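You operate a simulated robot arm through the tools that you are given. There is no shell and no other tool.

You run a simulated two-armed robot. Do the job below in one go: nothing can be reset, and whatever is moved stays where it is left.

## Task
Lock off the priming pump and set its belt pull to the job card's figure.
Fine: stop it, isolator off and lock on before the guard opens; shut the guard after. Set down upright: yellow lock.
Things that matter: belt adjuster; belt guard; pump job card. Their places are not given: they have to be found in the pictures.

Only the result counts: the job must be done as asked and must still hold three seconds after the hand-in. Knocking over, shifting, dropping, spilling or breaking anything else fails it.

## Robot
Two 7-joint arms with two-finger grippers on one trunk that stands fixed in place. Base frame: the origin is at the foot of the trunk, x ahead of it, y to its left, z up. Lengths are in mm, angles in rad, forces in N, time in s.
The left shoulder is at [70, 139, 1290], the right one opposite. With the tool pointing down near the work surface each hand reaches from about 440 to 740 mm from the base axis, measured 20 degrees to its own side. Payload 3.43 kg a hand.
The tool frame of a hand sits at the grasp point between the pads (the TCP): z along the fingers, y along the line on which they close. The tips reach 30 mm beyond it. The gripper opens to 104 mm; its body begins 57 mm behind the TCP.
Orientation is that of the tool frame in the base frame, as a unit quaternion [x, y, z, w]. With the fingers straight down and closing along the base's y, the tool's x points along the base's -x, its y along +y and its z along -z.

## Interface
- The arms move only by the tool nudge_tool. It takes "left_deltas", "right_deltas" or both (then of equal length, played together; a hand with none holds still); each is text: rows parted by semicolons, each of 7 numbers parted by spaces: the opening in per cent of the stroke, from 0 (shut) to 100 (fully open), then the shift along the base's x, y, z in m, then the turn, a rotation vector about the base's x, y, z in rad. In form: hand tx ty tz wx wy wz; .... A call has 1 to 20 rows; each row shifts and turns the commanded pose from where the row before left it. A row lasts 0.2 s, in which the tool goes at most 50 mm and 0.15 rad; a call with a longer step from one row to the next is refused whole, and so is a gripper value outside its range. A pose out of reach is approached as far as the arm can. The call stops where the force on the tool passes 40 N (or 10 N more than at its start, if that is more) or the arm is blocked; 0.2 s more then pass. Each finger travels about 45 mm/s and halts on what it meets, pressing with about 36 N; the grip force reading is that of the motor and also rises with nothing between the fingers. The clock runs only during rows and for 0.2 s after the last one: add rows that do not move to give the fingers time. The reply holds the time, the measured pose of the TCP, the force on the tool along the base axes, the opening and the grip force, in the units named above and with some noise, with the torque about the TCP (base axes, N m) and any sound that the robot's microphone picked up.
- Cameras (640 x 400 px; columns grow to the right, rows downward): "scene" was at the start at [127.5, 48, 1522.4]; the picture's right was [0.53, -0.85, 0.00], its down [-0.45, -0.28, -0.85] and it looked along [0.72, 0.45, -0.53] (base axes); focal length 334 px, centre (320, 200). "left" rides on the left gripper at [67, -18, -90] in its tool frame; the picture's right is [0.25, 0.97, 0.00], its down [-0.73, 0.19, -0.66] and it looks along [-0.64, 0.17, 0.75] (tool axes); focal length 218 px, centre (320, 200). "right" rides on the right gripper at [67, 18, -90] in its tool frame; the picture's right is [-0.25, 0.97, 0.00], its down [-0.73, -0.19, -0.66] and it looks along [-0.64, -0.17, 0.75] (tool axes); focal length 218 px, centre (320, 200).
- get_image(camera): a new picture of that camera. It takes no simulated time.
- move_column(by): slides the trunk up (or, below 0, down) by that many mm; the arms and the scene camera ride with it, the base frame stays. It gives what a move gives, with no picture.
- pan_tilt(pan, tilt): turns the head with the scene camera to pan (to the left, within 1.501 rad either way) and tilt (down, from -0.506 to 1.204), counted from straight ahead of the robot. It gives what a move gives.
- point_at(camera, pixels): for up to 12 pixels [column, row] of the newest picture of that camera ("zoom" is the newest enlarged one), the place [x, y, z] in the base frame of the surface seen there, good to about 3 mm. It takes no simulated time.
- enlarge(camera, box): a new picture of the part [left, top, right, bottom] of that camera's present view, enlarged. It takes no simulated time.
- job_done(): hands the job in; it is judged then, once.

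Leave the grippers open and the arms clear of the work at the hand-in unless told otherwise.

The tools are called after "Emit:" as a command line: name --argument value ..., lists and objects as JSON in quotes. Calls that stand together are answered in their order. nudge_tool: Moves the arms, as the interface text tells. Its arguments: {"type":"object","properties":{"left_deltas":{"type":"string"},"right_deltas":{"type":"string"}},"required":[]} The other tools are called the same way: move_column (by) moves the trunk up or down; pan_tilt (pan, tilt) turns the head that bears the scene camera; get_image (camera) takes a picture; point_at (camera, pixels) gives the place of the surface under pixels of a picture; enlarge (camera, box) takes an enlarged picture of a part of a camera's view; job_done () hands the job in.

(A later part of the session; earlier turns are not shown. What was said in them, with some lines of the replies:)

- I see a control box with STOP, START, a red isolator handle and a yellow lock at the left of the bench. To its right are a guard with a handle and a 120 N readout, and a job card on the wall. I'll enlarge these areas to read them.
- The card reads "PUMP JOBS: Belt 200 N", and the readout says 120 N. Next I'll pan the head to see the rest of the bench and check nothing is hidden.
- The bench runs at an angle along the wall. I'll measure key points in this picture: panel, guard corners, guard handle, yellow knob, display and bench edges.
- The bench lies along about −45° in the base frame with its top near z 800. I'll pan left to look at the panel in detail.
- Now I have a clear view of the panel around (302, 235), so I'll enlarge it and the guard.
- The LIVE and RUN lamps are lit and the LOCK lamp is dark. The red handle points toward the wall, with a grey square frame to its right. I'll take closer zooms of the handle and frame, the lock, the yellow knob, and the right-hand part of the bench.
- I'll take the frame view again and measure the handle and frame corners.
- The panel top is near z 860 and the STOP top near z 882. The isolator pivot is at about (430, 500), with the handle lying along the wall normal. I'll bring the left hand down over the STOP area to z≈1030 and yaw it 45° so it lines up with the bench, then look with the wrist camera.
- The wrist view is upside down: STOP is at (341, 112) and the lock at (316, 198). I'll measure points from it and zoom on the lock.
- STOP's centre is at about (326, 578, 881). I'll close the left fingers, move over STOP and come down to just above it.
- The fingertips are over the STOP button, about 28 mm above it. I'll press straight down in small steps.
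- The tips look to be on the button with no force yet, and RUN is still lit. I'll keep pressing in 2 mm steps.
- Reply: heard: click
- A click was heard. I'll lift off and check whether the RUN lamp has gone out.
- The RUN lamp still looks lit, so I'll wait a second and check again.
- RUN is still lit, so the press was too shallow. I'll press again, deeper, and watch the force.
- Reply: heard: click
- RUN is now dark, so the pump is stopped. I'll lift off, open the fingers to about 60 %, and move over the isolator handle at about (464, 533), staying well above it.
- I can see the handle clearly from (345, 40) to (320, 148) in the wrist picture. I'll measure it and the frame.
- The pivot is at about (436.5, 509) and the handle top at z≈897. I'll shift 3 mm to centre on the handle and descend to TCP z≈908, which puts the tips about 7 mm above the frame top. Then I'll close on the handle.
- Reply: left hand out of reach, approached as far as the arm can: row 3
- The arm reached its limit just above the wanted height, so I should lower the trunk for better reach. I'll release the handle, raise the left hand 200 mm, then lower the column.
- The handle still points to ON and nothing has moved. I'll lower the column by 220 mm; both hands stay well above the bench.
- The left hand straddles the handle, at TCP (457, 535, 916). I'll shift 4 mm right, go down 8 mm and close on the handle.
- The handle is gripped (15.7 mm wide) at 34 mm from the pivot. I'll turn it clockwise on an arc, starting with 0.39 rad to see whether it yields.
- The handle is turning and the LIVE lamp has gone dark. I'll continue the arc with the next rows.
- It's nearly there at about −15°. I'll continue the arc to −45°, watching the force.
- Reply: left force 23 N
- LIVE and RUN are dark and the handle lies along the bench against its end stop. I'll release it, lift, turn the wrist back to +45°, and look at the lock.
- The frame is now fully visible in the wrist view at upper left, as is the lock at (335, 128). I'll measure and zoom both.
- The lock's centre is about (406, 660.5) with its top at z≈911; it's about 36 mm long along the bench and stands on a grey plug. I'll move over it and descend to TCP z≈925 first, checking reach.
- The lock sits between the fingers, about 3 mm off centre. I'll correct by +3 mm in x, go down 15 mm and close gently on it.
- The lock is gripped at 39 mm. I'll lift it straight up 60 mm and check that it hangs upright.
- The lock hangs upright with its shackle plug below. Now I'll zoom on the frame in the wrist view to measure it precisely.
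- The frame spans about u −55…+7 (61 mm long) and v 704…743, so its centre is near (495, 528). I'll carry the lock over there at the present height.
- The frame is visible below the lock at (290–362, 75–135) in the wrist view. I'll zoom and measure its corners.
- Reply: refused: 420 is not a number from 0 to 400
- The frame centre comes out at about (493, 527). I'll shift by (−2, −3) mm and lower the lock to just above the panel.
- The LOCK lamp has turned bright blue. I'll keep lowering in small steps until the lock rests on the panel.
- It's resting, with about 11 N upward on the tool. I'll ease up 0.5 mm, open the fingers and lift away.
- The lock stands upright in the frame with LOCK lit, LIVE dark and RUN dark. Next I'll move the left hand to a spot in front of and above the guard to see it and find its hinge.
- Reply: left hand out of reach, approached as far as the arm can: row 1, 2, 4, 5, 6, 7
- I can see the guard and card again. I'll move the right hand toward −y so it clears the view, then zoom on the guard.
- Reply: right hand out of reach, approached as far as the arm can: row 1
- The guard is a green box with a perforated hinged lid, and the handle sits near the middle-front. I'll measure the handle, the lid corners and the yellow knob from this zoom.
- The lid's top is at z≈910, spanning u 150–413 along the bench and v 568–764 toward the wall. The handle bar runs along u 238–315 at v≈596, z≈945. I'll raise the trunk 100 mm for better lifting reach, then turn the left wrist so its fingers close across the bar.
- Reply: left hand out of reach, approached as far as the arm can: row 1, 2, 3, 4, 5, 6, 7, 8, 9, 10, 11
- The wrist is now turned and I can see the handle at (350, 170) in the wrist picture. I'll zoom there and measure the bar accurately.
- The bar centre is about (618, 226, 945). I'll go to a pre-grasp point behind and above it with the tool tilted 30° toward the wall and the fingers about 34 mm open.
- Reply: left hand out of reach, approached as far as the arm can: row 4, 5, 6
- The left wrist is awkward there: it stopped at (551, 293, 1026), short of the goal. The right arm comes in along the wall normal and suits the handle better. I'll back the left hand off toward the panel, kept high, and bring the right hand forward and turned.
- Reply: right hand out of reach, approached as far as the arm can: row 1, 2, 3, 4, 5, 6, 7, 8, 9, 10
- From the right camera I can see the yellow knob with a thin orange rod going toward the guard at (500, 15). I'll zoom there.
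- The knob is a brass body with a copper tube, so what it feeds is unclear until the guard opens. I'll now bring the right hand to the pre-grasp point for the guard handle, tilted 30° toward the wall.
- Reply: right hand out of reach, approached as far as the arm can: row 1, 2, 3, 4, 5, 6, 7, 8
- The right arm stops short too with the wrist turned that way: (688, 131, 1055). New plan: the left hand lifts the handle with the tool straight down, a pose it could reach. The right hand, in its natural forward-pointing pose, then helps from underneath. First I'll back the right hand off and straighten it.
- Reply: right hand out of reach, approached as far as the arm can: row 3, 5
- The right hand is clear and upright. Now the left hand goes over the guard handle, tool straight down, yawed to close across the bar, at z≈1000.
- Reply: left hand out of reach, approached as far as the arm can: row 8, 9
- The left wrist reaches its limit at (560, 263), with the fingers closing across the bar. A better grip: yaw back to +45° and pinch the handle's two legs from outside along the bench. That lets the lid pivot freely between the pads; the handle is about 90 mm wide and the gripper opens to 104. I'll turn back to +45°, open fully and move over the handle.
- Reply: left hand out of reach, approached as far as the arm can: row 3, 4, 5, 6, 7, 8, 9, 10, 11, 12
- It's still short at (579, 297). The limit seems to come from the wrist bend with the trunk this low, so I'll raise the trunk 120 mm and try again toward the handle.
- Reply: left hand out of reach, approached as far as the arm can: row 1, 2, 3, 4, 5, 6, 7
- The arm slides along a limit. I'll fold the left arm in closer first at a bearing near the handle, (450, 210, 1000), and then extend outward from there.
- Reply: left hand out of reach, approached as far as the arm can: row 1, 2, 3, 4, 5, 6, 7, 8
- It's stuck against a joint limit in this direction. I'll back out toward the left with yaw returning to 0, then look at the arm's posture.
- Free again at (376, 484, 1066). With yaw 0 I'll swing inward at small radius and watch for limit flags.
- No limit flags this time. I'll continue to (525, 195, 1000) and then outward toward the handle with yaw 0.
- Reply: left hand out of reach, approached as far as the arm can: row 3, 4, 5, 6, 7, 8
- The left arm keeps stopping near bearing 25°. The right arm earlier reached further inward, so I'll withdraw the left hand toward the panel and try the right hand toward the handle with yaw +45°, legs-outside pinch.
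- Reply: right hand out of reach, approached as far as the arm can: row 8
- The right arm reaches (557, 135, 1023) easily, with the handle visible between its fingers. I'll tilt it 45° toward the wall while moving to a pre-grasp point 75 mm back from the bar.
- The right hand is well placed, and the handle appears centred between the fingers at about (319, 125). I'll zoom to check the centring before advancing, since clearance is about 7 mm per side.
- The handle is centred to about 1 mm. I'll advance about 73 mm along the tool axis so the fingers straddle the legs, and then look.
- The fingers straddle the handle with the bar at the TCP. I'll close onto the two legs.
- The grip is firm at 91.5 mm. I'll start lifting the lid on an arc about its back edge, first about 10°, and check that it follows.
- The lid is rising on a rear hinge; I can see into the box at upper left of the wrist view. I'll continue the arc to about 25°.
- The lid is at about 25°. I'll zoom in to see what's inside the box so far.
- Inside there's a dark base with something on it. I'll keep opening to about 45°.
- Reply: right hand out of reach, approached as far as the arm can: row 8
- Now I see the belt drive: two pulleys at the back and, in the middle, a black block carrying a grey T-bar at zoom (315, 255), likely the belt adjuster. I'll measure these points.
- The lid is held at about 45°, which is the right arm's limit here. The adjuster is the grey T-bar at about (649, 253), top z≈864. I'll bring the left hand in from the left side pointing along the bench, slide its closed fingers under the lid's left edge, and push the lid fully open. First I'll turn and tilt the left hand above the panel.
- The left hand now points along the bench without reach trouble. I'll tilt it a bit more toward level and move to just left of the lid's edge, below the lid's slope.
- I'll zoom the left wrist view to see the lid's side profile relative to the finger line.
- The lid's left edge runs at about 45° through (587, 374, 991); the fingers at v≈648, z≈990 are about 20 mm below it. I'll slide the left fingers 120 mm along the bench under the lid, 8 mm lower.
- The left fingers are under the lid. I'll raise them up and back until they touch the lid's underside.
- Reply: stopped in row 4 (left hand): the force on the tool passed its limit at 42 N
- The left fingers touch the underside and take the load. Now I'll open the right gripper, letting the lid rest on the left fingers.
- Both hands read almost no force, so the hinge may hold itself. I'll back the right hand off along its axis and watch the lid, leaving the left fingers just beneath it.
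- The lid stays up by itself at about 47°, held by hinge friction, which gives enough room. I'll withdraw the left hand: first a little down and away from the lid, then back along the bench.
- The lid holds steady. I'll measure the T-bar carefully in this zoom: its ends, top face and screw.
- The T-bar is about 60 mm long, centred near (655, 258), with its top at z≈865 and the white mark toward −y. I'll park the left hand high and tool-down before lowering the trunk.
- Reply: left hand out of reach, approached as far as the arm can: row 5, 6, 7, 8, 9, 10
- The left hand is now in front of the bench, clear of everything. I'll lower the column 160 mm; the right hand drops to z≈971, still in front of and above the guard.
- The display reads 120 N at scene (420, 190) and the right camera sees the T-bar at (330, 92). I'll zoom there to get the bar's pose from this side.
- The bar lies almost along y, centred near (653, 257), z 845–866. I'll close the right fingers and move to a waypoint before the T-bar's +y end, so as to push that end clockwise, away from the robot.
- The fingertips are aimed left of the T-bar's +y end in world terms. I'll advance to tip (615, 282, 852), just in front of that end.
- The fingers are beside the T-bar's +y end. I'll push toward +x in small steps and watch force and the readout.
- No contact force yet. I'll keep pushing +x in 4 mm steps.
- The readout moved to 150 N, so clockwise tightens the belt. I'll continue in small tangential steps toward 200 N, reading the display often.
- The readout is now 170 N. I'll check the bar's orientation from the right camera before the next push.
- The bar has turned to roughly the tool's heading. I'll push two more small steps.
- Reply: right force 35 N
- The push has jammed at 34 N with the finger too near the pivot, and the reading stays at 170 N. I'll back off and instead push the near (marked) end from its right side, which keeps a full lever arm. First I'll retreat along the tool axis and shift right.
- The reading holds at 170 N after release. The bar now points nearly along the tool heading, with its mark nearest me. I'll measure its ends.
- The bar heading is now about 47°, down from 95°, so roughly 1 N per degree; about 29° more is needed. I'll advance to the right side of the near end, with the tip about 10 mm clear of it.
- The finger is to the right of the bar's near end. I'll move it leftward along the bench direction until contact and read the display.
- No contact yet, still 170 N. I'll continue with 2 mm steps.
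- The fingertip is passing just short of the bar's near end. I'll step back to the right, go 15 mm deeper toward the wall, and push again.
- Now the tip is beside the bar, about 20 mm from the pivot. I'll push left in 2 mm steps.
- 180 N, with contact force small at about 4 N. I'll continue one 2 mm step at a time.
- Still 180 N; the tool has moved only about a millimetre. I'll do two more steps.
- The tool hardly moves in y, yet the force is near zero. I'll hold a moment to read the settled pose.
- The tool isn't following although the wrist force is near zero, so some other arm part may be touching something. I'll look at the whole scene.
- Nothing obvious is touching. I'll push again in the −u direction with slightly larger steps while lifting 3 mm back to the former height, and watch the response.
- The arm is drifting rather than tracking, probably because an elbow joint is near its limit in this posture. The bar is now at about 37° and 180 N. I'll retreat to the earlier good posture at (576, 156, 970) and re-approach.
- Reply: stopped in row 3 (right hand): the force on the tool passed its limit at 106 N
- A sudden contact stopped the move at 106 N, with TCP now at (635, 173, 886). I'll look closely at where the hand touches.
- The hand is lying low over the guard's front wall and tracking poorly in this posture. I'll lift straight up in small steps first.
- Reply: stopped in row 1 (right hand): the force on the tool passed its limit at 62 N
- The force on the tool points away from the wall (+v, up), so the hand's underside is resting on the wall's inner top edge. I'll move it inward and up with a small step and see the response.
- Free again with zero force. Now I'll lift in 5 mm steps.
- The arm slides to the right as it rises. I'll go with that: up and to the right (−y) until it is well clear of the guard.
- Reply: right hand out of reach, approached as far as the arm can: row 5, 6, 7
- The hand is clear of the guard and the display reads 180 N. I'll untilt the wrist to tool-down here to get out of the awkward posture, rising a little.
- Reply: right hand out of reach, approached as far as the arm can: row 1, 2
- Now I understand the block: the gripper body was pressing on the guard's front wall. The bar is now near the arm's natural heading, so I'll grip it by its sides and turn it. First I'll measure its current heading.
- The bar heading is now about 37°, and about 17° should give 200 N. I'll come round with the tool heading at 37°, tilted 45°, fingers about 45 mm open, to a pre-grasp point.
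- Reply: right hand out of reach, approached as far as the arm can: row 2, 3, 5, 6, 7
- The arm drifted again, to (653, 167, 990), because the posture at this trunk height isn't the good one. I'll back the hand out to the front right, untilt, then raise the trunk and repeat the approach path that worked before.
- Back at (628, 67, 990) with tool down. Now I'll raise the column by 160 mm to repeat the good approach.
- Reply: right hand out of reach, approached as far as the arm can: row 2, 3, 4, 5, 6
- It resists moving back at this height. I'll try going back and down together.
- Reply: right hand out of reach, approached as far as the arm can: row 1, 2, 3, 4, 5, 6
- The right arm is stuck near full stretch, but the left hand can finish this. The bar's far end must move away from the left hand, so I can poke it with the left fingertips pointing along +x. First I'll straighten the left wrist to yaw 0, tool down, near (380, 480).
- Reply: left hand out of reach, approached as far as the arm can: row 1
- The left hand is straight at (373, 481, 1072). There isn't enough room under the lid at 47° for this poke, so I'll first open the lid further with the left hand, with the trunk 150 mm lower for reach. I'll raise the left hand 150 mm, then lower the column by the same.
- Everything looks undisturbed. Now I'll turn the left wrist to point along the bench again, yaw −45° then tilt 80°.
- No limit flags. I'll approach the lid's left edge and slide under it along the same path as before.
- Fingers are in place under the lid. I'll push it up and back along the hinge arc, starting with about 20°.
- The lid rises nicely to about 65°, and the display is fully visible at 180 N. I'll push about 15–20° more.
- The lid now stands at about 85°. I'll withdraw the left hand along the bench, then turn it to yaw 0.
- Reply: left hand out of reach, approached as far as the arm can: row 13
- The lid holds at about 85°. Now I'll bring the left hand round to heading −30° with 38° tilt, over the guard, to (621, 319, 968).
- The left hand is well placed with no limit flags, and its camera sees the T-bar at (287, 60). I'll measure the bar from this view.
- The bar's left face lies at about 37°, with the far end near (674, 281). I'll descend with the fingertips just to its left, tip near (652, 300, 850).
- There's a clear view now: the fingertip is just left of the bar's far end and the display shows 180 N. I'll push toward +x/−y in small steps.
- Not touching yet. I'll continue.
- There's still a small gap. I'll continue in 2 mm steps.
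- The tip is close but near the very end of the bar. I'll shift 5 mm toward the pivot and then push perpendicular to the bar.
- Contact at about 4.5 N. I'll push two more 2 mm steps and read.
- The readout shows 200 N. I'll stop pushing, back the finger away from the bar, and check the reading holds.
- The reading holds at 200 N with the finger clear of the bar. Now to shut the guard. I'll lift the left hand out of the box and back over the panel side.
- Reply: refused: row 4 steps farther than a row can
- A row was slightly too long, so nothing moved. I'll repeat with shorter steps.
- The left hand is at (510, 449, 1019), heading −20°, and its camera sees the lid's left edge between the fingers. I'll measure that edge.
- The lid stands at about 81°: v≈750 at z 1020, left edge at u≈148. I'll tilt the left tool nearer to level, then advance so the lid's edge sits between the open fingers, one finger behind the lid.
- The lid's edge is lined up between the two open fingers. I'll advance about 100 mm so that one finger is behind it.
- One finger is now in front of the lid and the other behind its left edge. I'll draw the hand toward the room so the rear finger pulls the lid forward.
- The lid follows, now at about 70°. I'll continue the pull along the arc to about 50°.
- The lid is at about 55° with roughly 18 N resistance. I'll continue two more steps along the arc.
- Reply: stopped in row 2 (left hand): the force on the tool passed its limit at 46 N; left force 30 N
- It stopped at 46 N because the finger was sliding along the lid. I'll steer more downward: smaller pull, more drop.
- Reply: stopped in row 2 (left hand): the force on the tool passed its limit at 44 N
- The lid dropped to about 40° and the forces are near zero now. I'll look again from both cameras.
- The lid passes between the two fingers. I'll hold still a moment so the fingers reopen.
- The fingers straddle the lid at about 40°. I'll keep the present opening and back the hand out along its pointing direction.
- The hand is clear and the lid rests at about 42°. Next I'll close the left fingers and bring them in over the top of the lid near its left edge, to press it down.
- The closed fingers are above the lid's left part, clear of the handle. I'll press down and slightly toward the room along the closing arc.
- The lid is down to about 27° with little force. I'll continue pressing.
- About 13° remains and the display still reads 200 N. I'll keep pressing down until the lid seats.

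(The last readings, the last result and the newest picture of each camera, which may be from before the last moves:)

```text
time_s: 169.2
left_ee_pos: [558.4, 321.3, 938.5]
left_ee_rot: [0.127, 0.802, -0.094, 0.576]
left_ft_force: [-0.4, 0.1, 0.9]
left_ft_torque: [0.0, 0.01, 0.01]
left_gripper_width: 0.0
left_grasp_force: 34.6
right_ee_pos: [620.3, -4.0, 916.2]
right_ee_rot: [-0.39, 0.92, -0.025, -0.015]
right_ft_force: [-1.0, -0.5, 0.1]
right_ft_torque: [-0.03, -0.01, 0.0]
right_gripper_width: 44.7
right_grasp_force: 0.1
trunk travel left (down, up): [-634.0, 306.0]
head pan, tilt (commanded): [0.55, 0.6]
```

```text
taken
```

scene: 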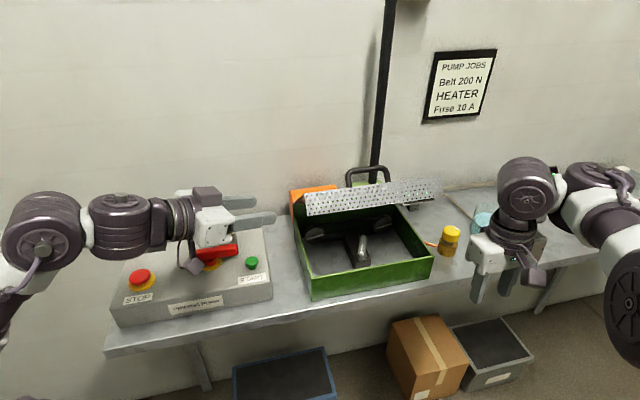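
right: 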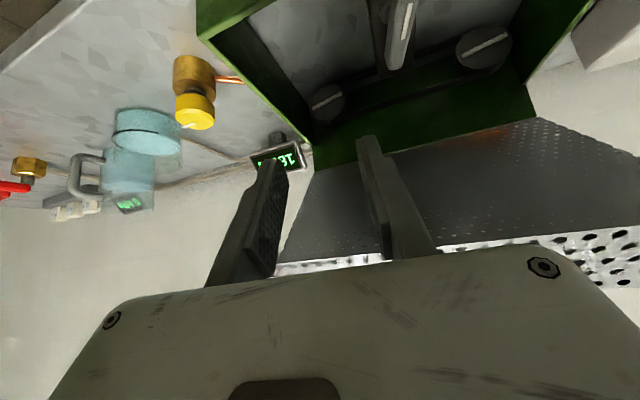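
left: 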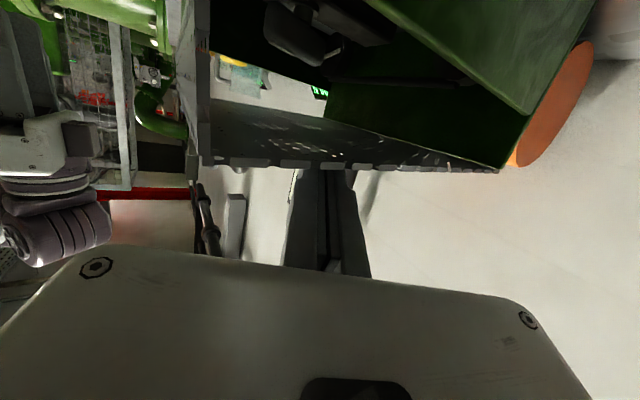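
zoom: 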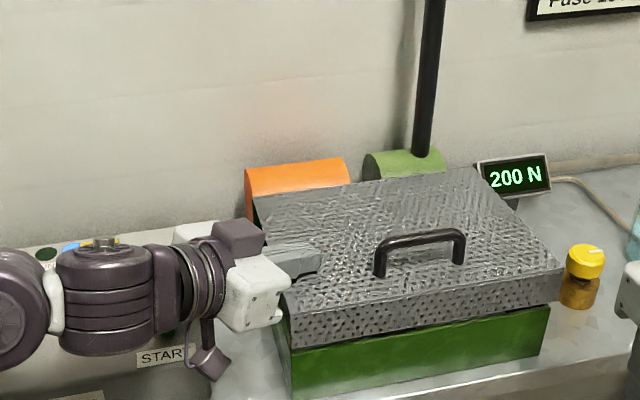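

The lid is almost shut. I'll continue down in 4 mm steps until it bears.

Emit:
nudge_tool --left_deltas "0 -0.0005 -0.0005 -0.004 0 0 0; 0 -0.0005 -0.0005 -0.004 0 0 0; 0 -0.0003 -0.0003 -0.003 0 0 0"

Emit:
enlarge --camera "scene" --box '[200, 110, 450, 300]'

Emit:
get_image --camera "left"

```text
time_s: 169.9
left_ee_pos: [557.0, 319.5, 929.8]
left_ee_rot: [0.127, 0.801, -0.094, 0.577]
left_ft_force: [1.7, 0.2, 5.2]
left_ft_torque: [-0.04, -0.11, 0.02]
left_gripper_width: 5.9
left_grasp_force: 34.0
right_ee_pos: [619.7, -3.8, 916.5]
right_ee_rot: [-0.389, 0.921, -0.025, -0.014]
right_ft_force: [0.1, 0.7, -0.6]
right_ft_torque: [0.0, 0.01, -0.01]
right_gripper_width: 44.3
right_grasp_force: 0.1
trunk travel left (down, up): [-634.0, 306.0]
head pan, tilt (commanded): [0.55, 0.6]
```

```text
2.11 times, centred on (325, 205) of scene
```

zoom: 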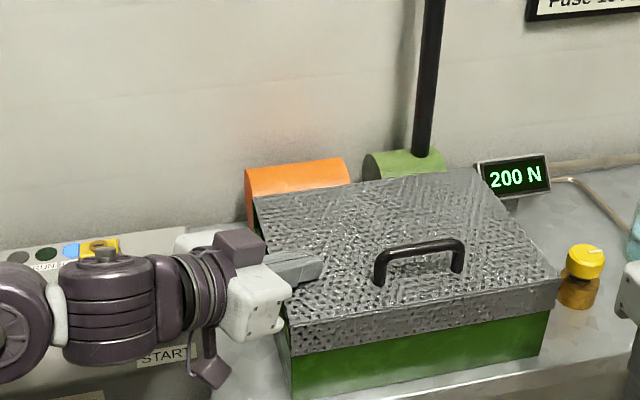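

```text
taken
```

left: 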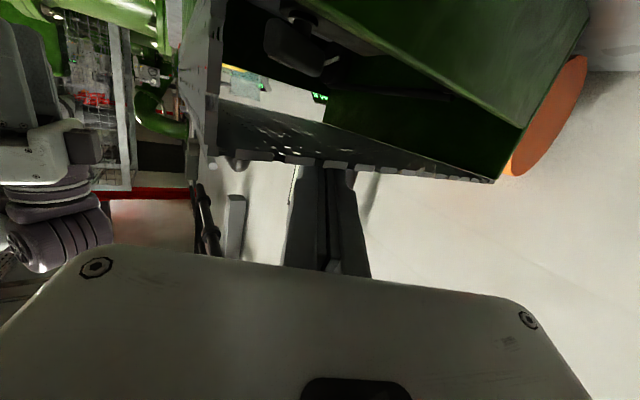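

The lid bears with about 5 N. I'll press two more millimetres to make sure it is fully seated.

Emit:
nudge_tool --left_deltas "0 0 0 -0.002 0 0 0; 0 0 0 -0.002 0 0 0"

Emit:
enlarge --camera "scene" --box '[280, 170, 450, 310]'

Emit:
point_at --camera "zoom" --pixels '[[200, 250], [300, 230], [420, 200], [200, 310], [350, 290], [430, 260], [250, 150], [380, 115]]'

```text
time_s: 170.6
left_ee_pos: [556.8, 320.6, 928.9]
left_ee_rot: [0.127, 0.8, -0.094, 0.579]
left_ft_force: [5.1, 4.0, 21.7]
left_ft_torque: [-0.05, -0.41, -0.14]
left_gripper_width: 6.2
left_grasp_force: 34.7
right_ee_pos: [618.9, -2.9, 918.4]
right_ee_rot: [-0.389, 0.921, -0.025, -0.014]
right_ft_force: [-0.2, 0.0, 0.6]
right_ft_torque: [0.01, 0.0, -0.01]
right_gripper_width: 44.3
right_grasp_force: 0.1
trunk travel left (down, up): [-634.0, 306.0]
head pan, tilt (commanded): [0.55, 0.6]
```

```text
2.86 times, centred on (365, 240) of scene
```

zoom: 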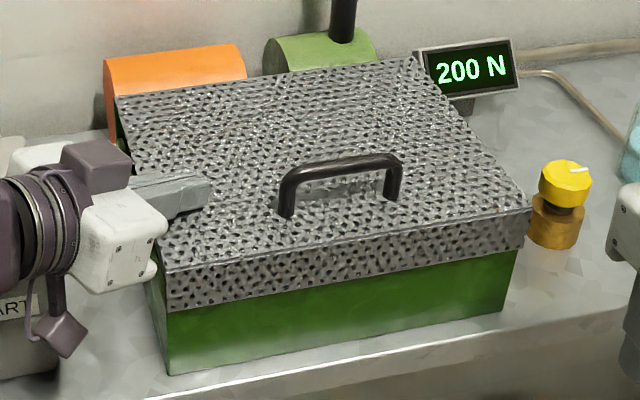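

```text
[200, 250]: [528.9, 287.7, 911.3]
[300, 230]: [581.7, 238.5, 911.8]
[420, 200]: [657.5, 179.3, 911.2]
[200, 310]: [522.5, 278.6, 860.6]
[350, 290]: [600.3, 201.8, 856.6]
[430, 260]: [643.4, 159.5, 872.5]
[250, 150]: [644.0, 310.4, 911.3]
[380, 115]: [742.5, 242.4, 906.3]
```

The lid top reads z≈911 across the front, as at the start, and it resists 22 N, so it is shut. I'll lift the left hand off and back it away over the panel side at height.

Emit:
nudge_tool --left_deltas "0 0 0 0.01 0 0 0; 0 0 0 0.03 0 0 0; 0 0 0 0.03 0 0 0; 0 -0.02 0.008 0.03 0 0 0; 0 -0.028 0.0102 0.02 0 0 0; 30 -0.028 0.02 0.015 0 0 0; 60 -0.028 0.025 0.01 0 0 0; 100 -0.028 0.025 0 0 0 0; 100 -0.02 0.02 0 0 0 0; 100 0 0 0 0 0 0; 100 0 0 0 0 0 0; 100 0 0 0 0 0 0" --right_deltas "45 0 0 0 0 0 0; 60 0 -0.01 0.005 0 0 0; 80 0 -0.015 0.01 0 0 0; 100 0 -0.02 0.01 0 0 0; 100 0 -0.02 0.01 0 0 0; 100 0 -0.02 0.01 0 0 0; 100 0 -0.02 0.01 0 0 0; 100 0 0 0 0 0 0; 100 0 0 0 0 0 0; 100 0 0 0 0 0 0; 100 0 0 0 0 0 0; 100 0 0 0 0 0 0"

Emit:
get_image --camera "scene"

```text
time_s: 173.2
left_ee_pos: [407.1, 427.9, 1066.4]
left_ee_rot: [0.127, 0.802, -0.094, 0.575]
left_ft_force: [-0.2, -0.3, -0.6]
left_ft_torque: [-0.01, 0.0, -0.01]
left_gripper_width: 104.0
left_grasp_force: 0.0
right_ee_pos: [647.7, -98.8, 972.3]
right_ee_rot: [-0.389, 0.921, -0.025, -0.017]
right_ft_force: [-0.3, 0.4, 0.6]
right_ft_torque: [0.0, 0.0, 0.0]
right_gripper_width: 103.8
right_grasp_force: 0.0
right hand out of reach, approached as far as the arm can: row 2, 3, 4, 5, 6, 7
trunk travel left (down, up): [-634.0, 306.0]
head pan, tilt (commanded): [0.55, 0.6]
```

```text
taken
```

scene: 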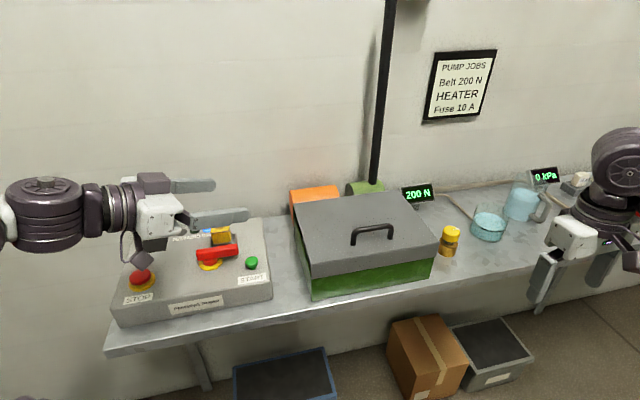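

The guard is shut and the readout shows 200 N. I'll move the left hand further back so the panel lamps and lock are visible, then check them.

Emit:
nudge_tool --left_deltas "100 -0.025 0.02 0.02 0 0 0; 100 -0.03 0.02 0.02 0 0 0; 100 -0.03 0.01 0.02 0 0 0; 100 0 0 0.02 0 0 0; 100 0 0 0 0 0 0"

Emit:
pan_tilt --pan 0.8 --tilt 0.7

Emit:
get_image --camera "scene"

```text
time_s: 174.3
left_ee_pos: [318.9, 478.2, 1148.8]
left_ee_rot: [0.127, 0.803, -0.094, 0.575]
left_ft_force: [0.1, 0.2, -0.3]
left_ft_torque: [-0.01, 0.0, 0.02]
left_gripper_width: 104.2
left_grasp_force: 0.0
right_ee_pos: [647.9, -99.0, 972.7]
right_ee_rot: [-0.39, 0.921, -0.024, -0.015]
right_ft_force: [-0.9, -0.8, -0.3]
right_ft_torque: [-0.02, 0.0, -0.02]
right_gripper_width: 104.0
right_grasp_force: 0.0
trunk travel left (down, up): [-634.0, 306.0]
head pan, tilt (commanded): [0.55, 0.6]
```

```text
time_s: 175.1
left_ee_pos: [320.2, 479.3, 1149.8]
left_ee_rot: [0.127, 0.802, -0.094, 0.576]
left_ft_force: [0.1, -0.4, -0.5]
left_ft_torque: [0.01, -0.02, 0.0]
left_gripper_width: 104.0
left_grasp_force: 0.0
right_ee_pos: [646.0, -99.4, 971.6]
right_ee_rot: [-0.389, 0.921, -0.024, -0.014]
right_ft_force: [1.0, -0.9, -0.9]
right_ft_torque: [-0.01, -0.02, 0.01]
right_gripper_width: 104.0
right_grasp_force: 0.1
trunk travel left (down, up): [-634.0, 306.0]
head pan, tilt (commanded): [0.799, 0.7]
```

```text
taken
```

scene: 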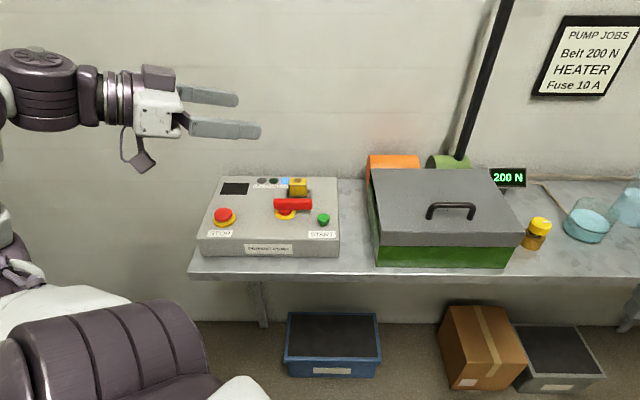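

I can see everything now. I'll zoom on the panel and on the guard and readout for a final check.

Emit:
enlarge --camera "scene" --box '[195, 170, 345, 265]'

Emit:
enlarge --camera "scene" --box '[355, 145, 555, 275]'

Emit:
point_at --camera "zoom" --pixels '[[60, 100], [60, 200], [70, 305], [530, 305], [430, 90], [300, 250], [590, 240], [490, 100]]'

```text
4.21 times, centred on (270, 218) of scene
```

zoom: 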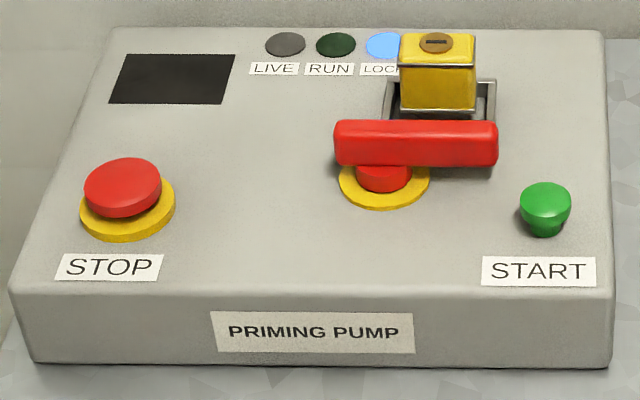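

```text
3.08 times, centred on (455, 210) of scene
```

zoom: 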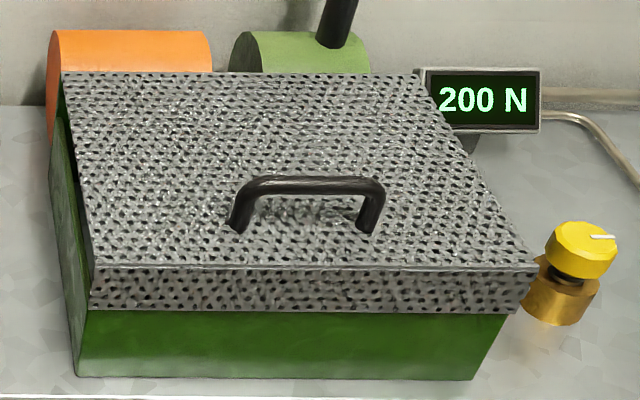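

```text
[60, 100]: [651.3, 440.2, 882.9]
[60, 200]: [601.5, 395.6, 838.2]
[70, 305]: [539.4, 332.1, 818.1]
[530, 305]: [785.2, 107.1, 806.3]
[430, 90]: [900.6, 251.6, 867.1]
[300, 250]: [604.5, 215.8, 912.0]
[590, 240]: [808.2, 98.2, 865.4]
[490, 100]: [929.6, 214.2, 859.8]
```

All checks pass:
- RUN and LIVE are dark and LOCK is lit.
- The handle is at OFF and the yellow lock stands upright in its frame.
- The guard is shut and the readout holds 200 N, matching the card.
- Both hands are open and clear of the work.

I'm handing the job in.

Emit:
job_done

```text
The job is handed in.
```

The priming pump is stopped and locked off. Its belt pull reads 200 N, the figure on the job card, and I have handed the job in. No verdict came back.

- **Lock-off:** I pressed STOP, turned the isolator off and set the yellow lock upright in its frame before opening the guard. The LIVE and RUN lamps are dark and LOCK is lit.
- **Belt pull:** I turned the T-bar adjuster inside the guard clockwise from 120 N to 200 N. The readout only ever showed multiples of 10 N, so the true pull could be a few newtons either side of 200.
- **Guard:** It is shut, with the lid back at its starting height. Pressing on it with about 22 N did not move it.
- **Contacts:**
  - While I was adjusting the belt, the right hand caught on the guard's front wall and the force reached 106 N before the move stopped. I saw no shift in the guard or in anything else afterwards.
  - When I pulled the lid down to close it, it slipped from about 50° to 40° as the force passed its limit.

Both hands were left open and clear of the work.
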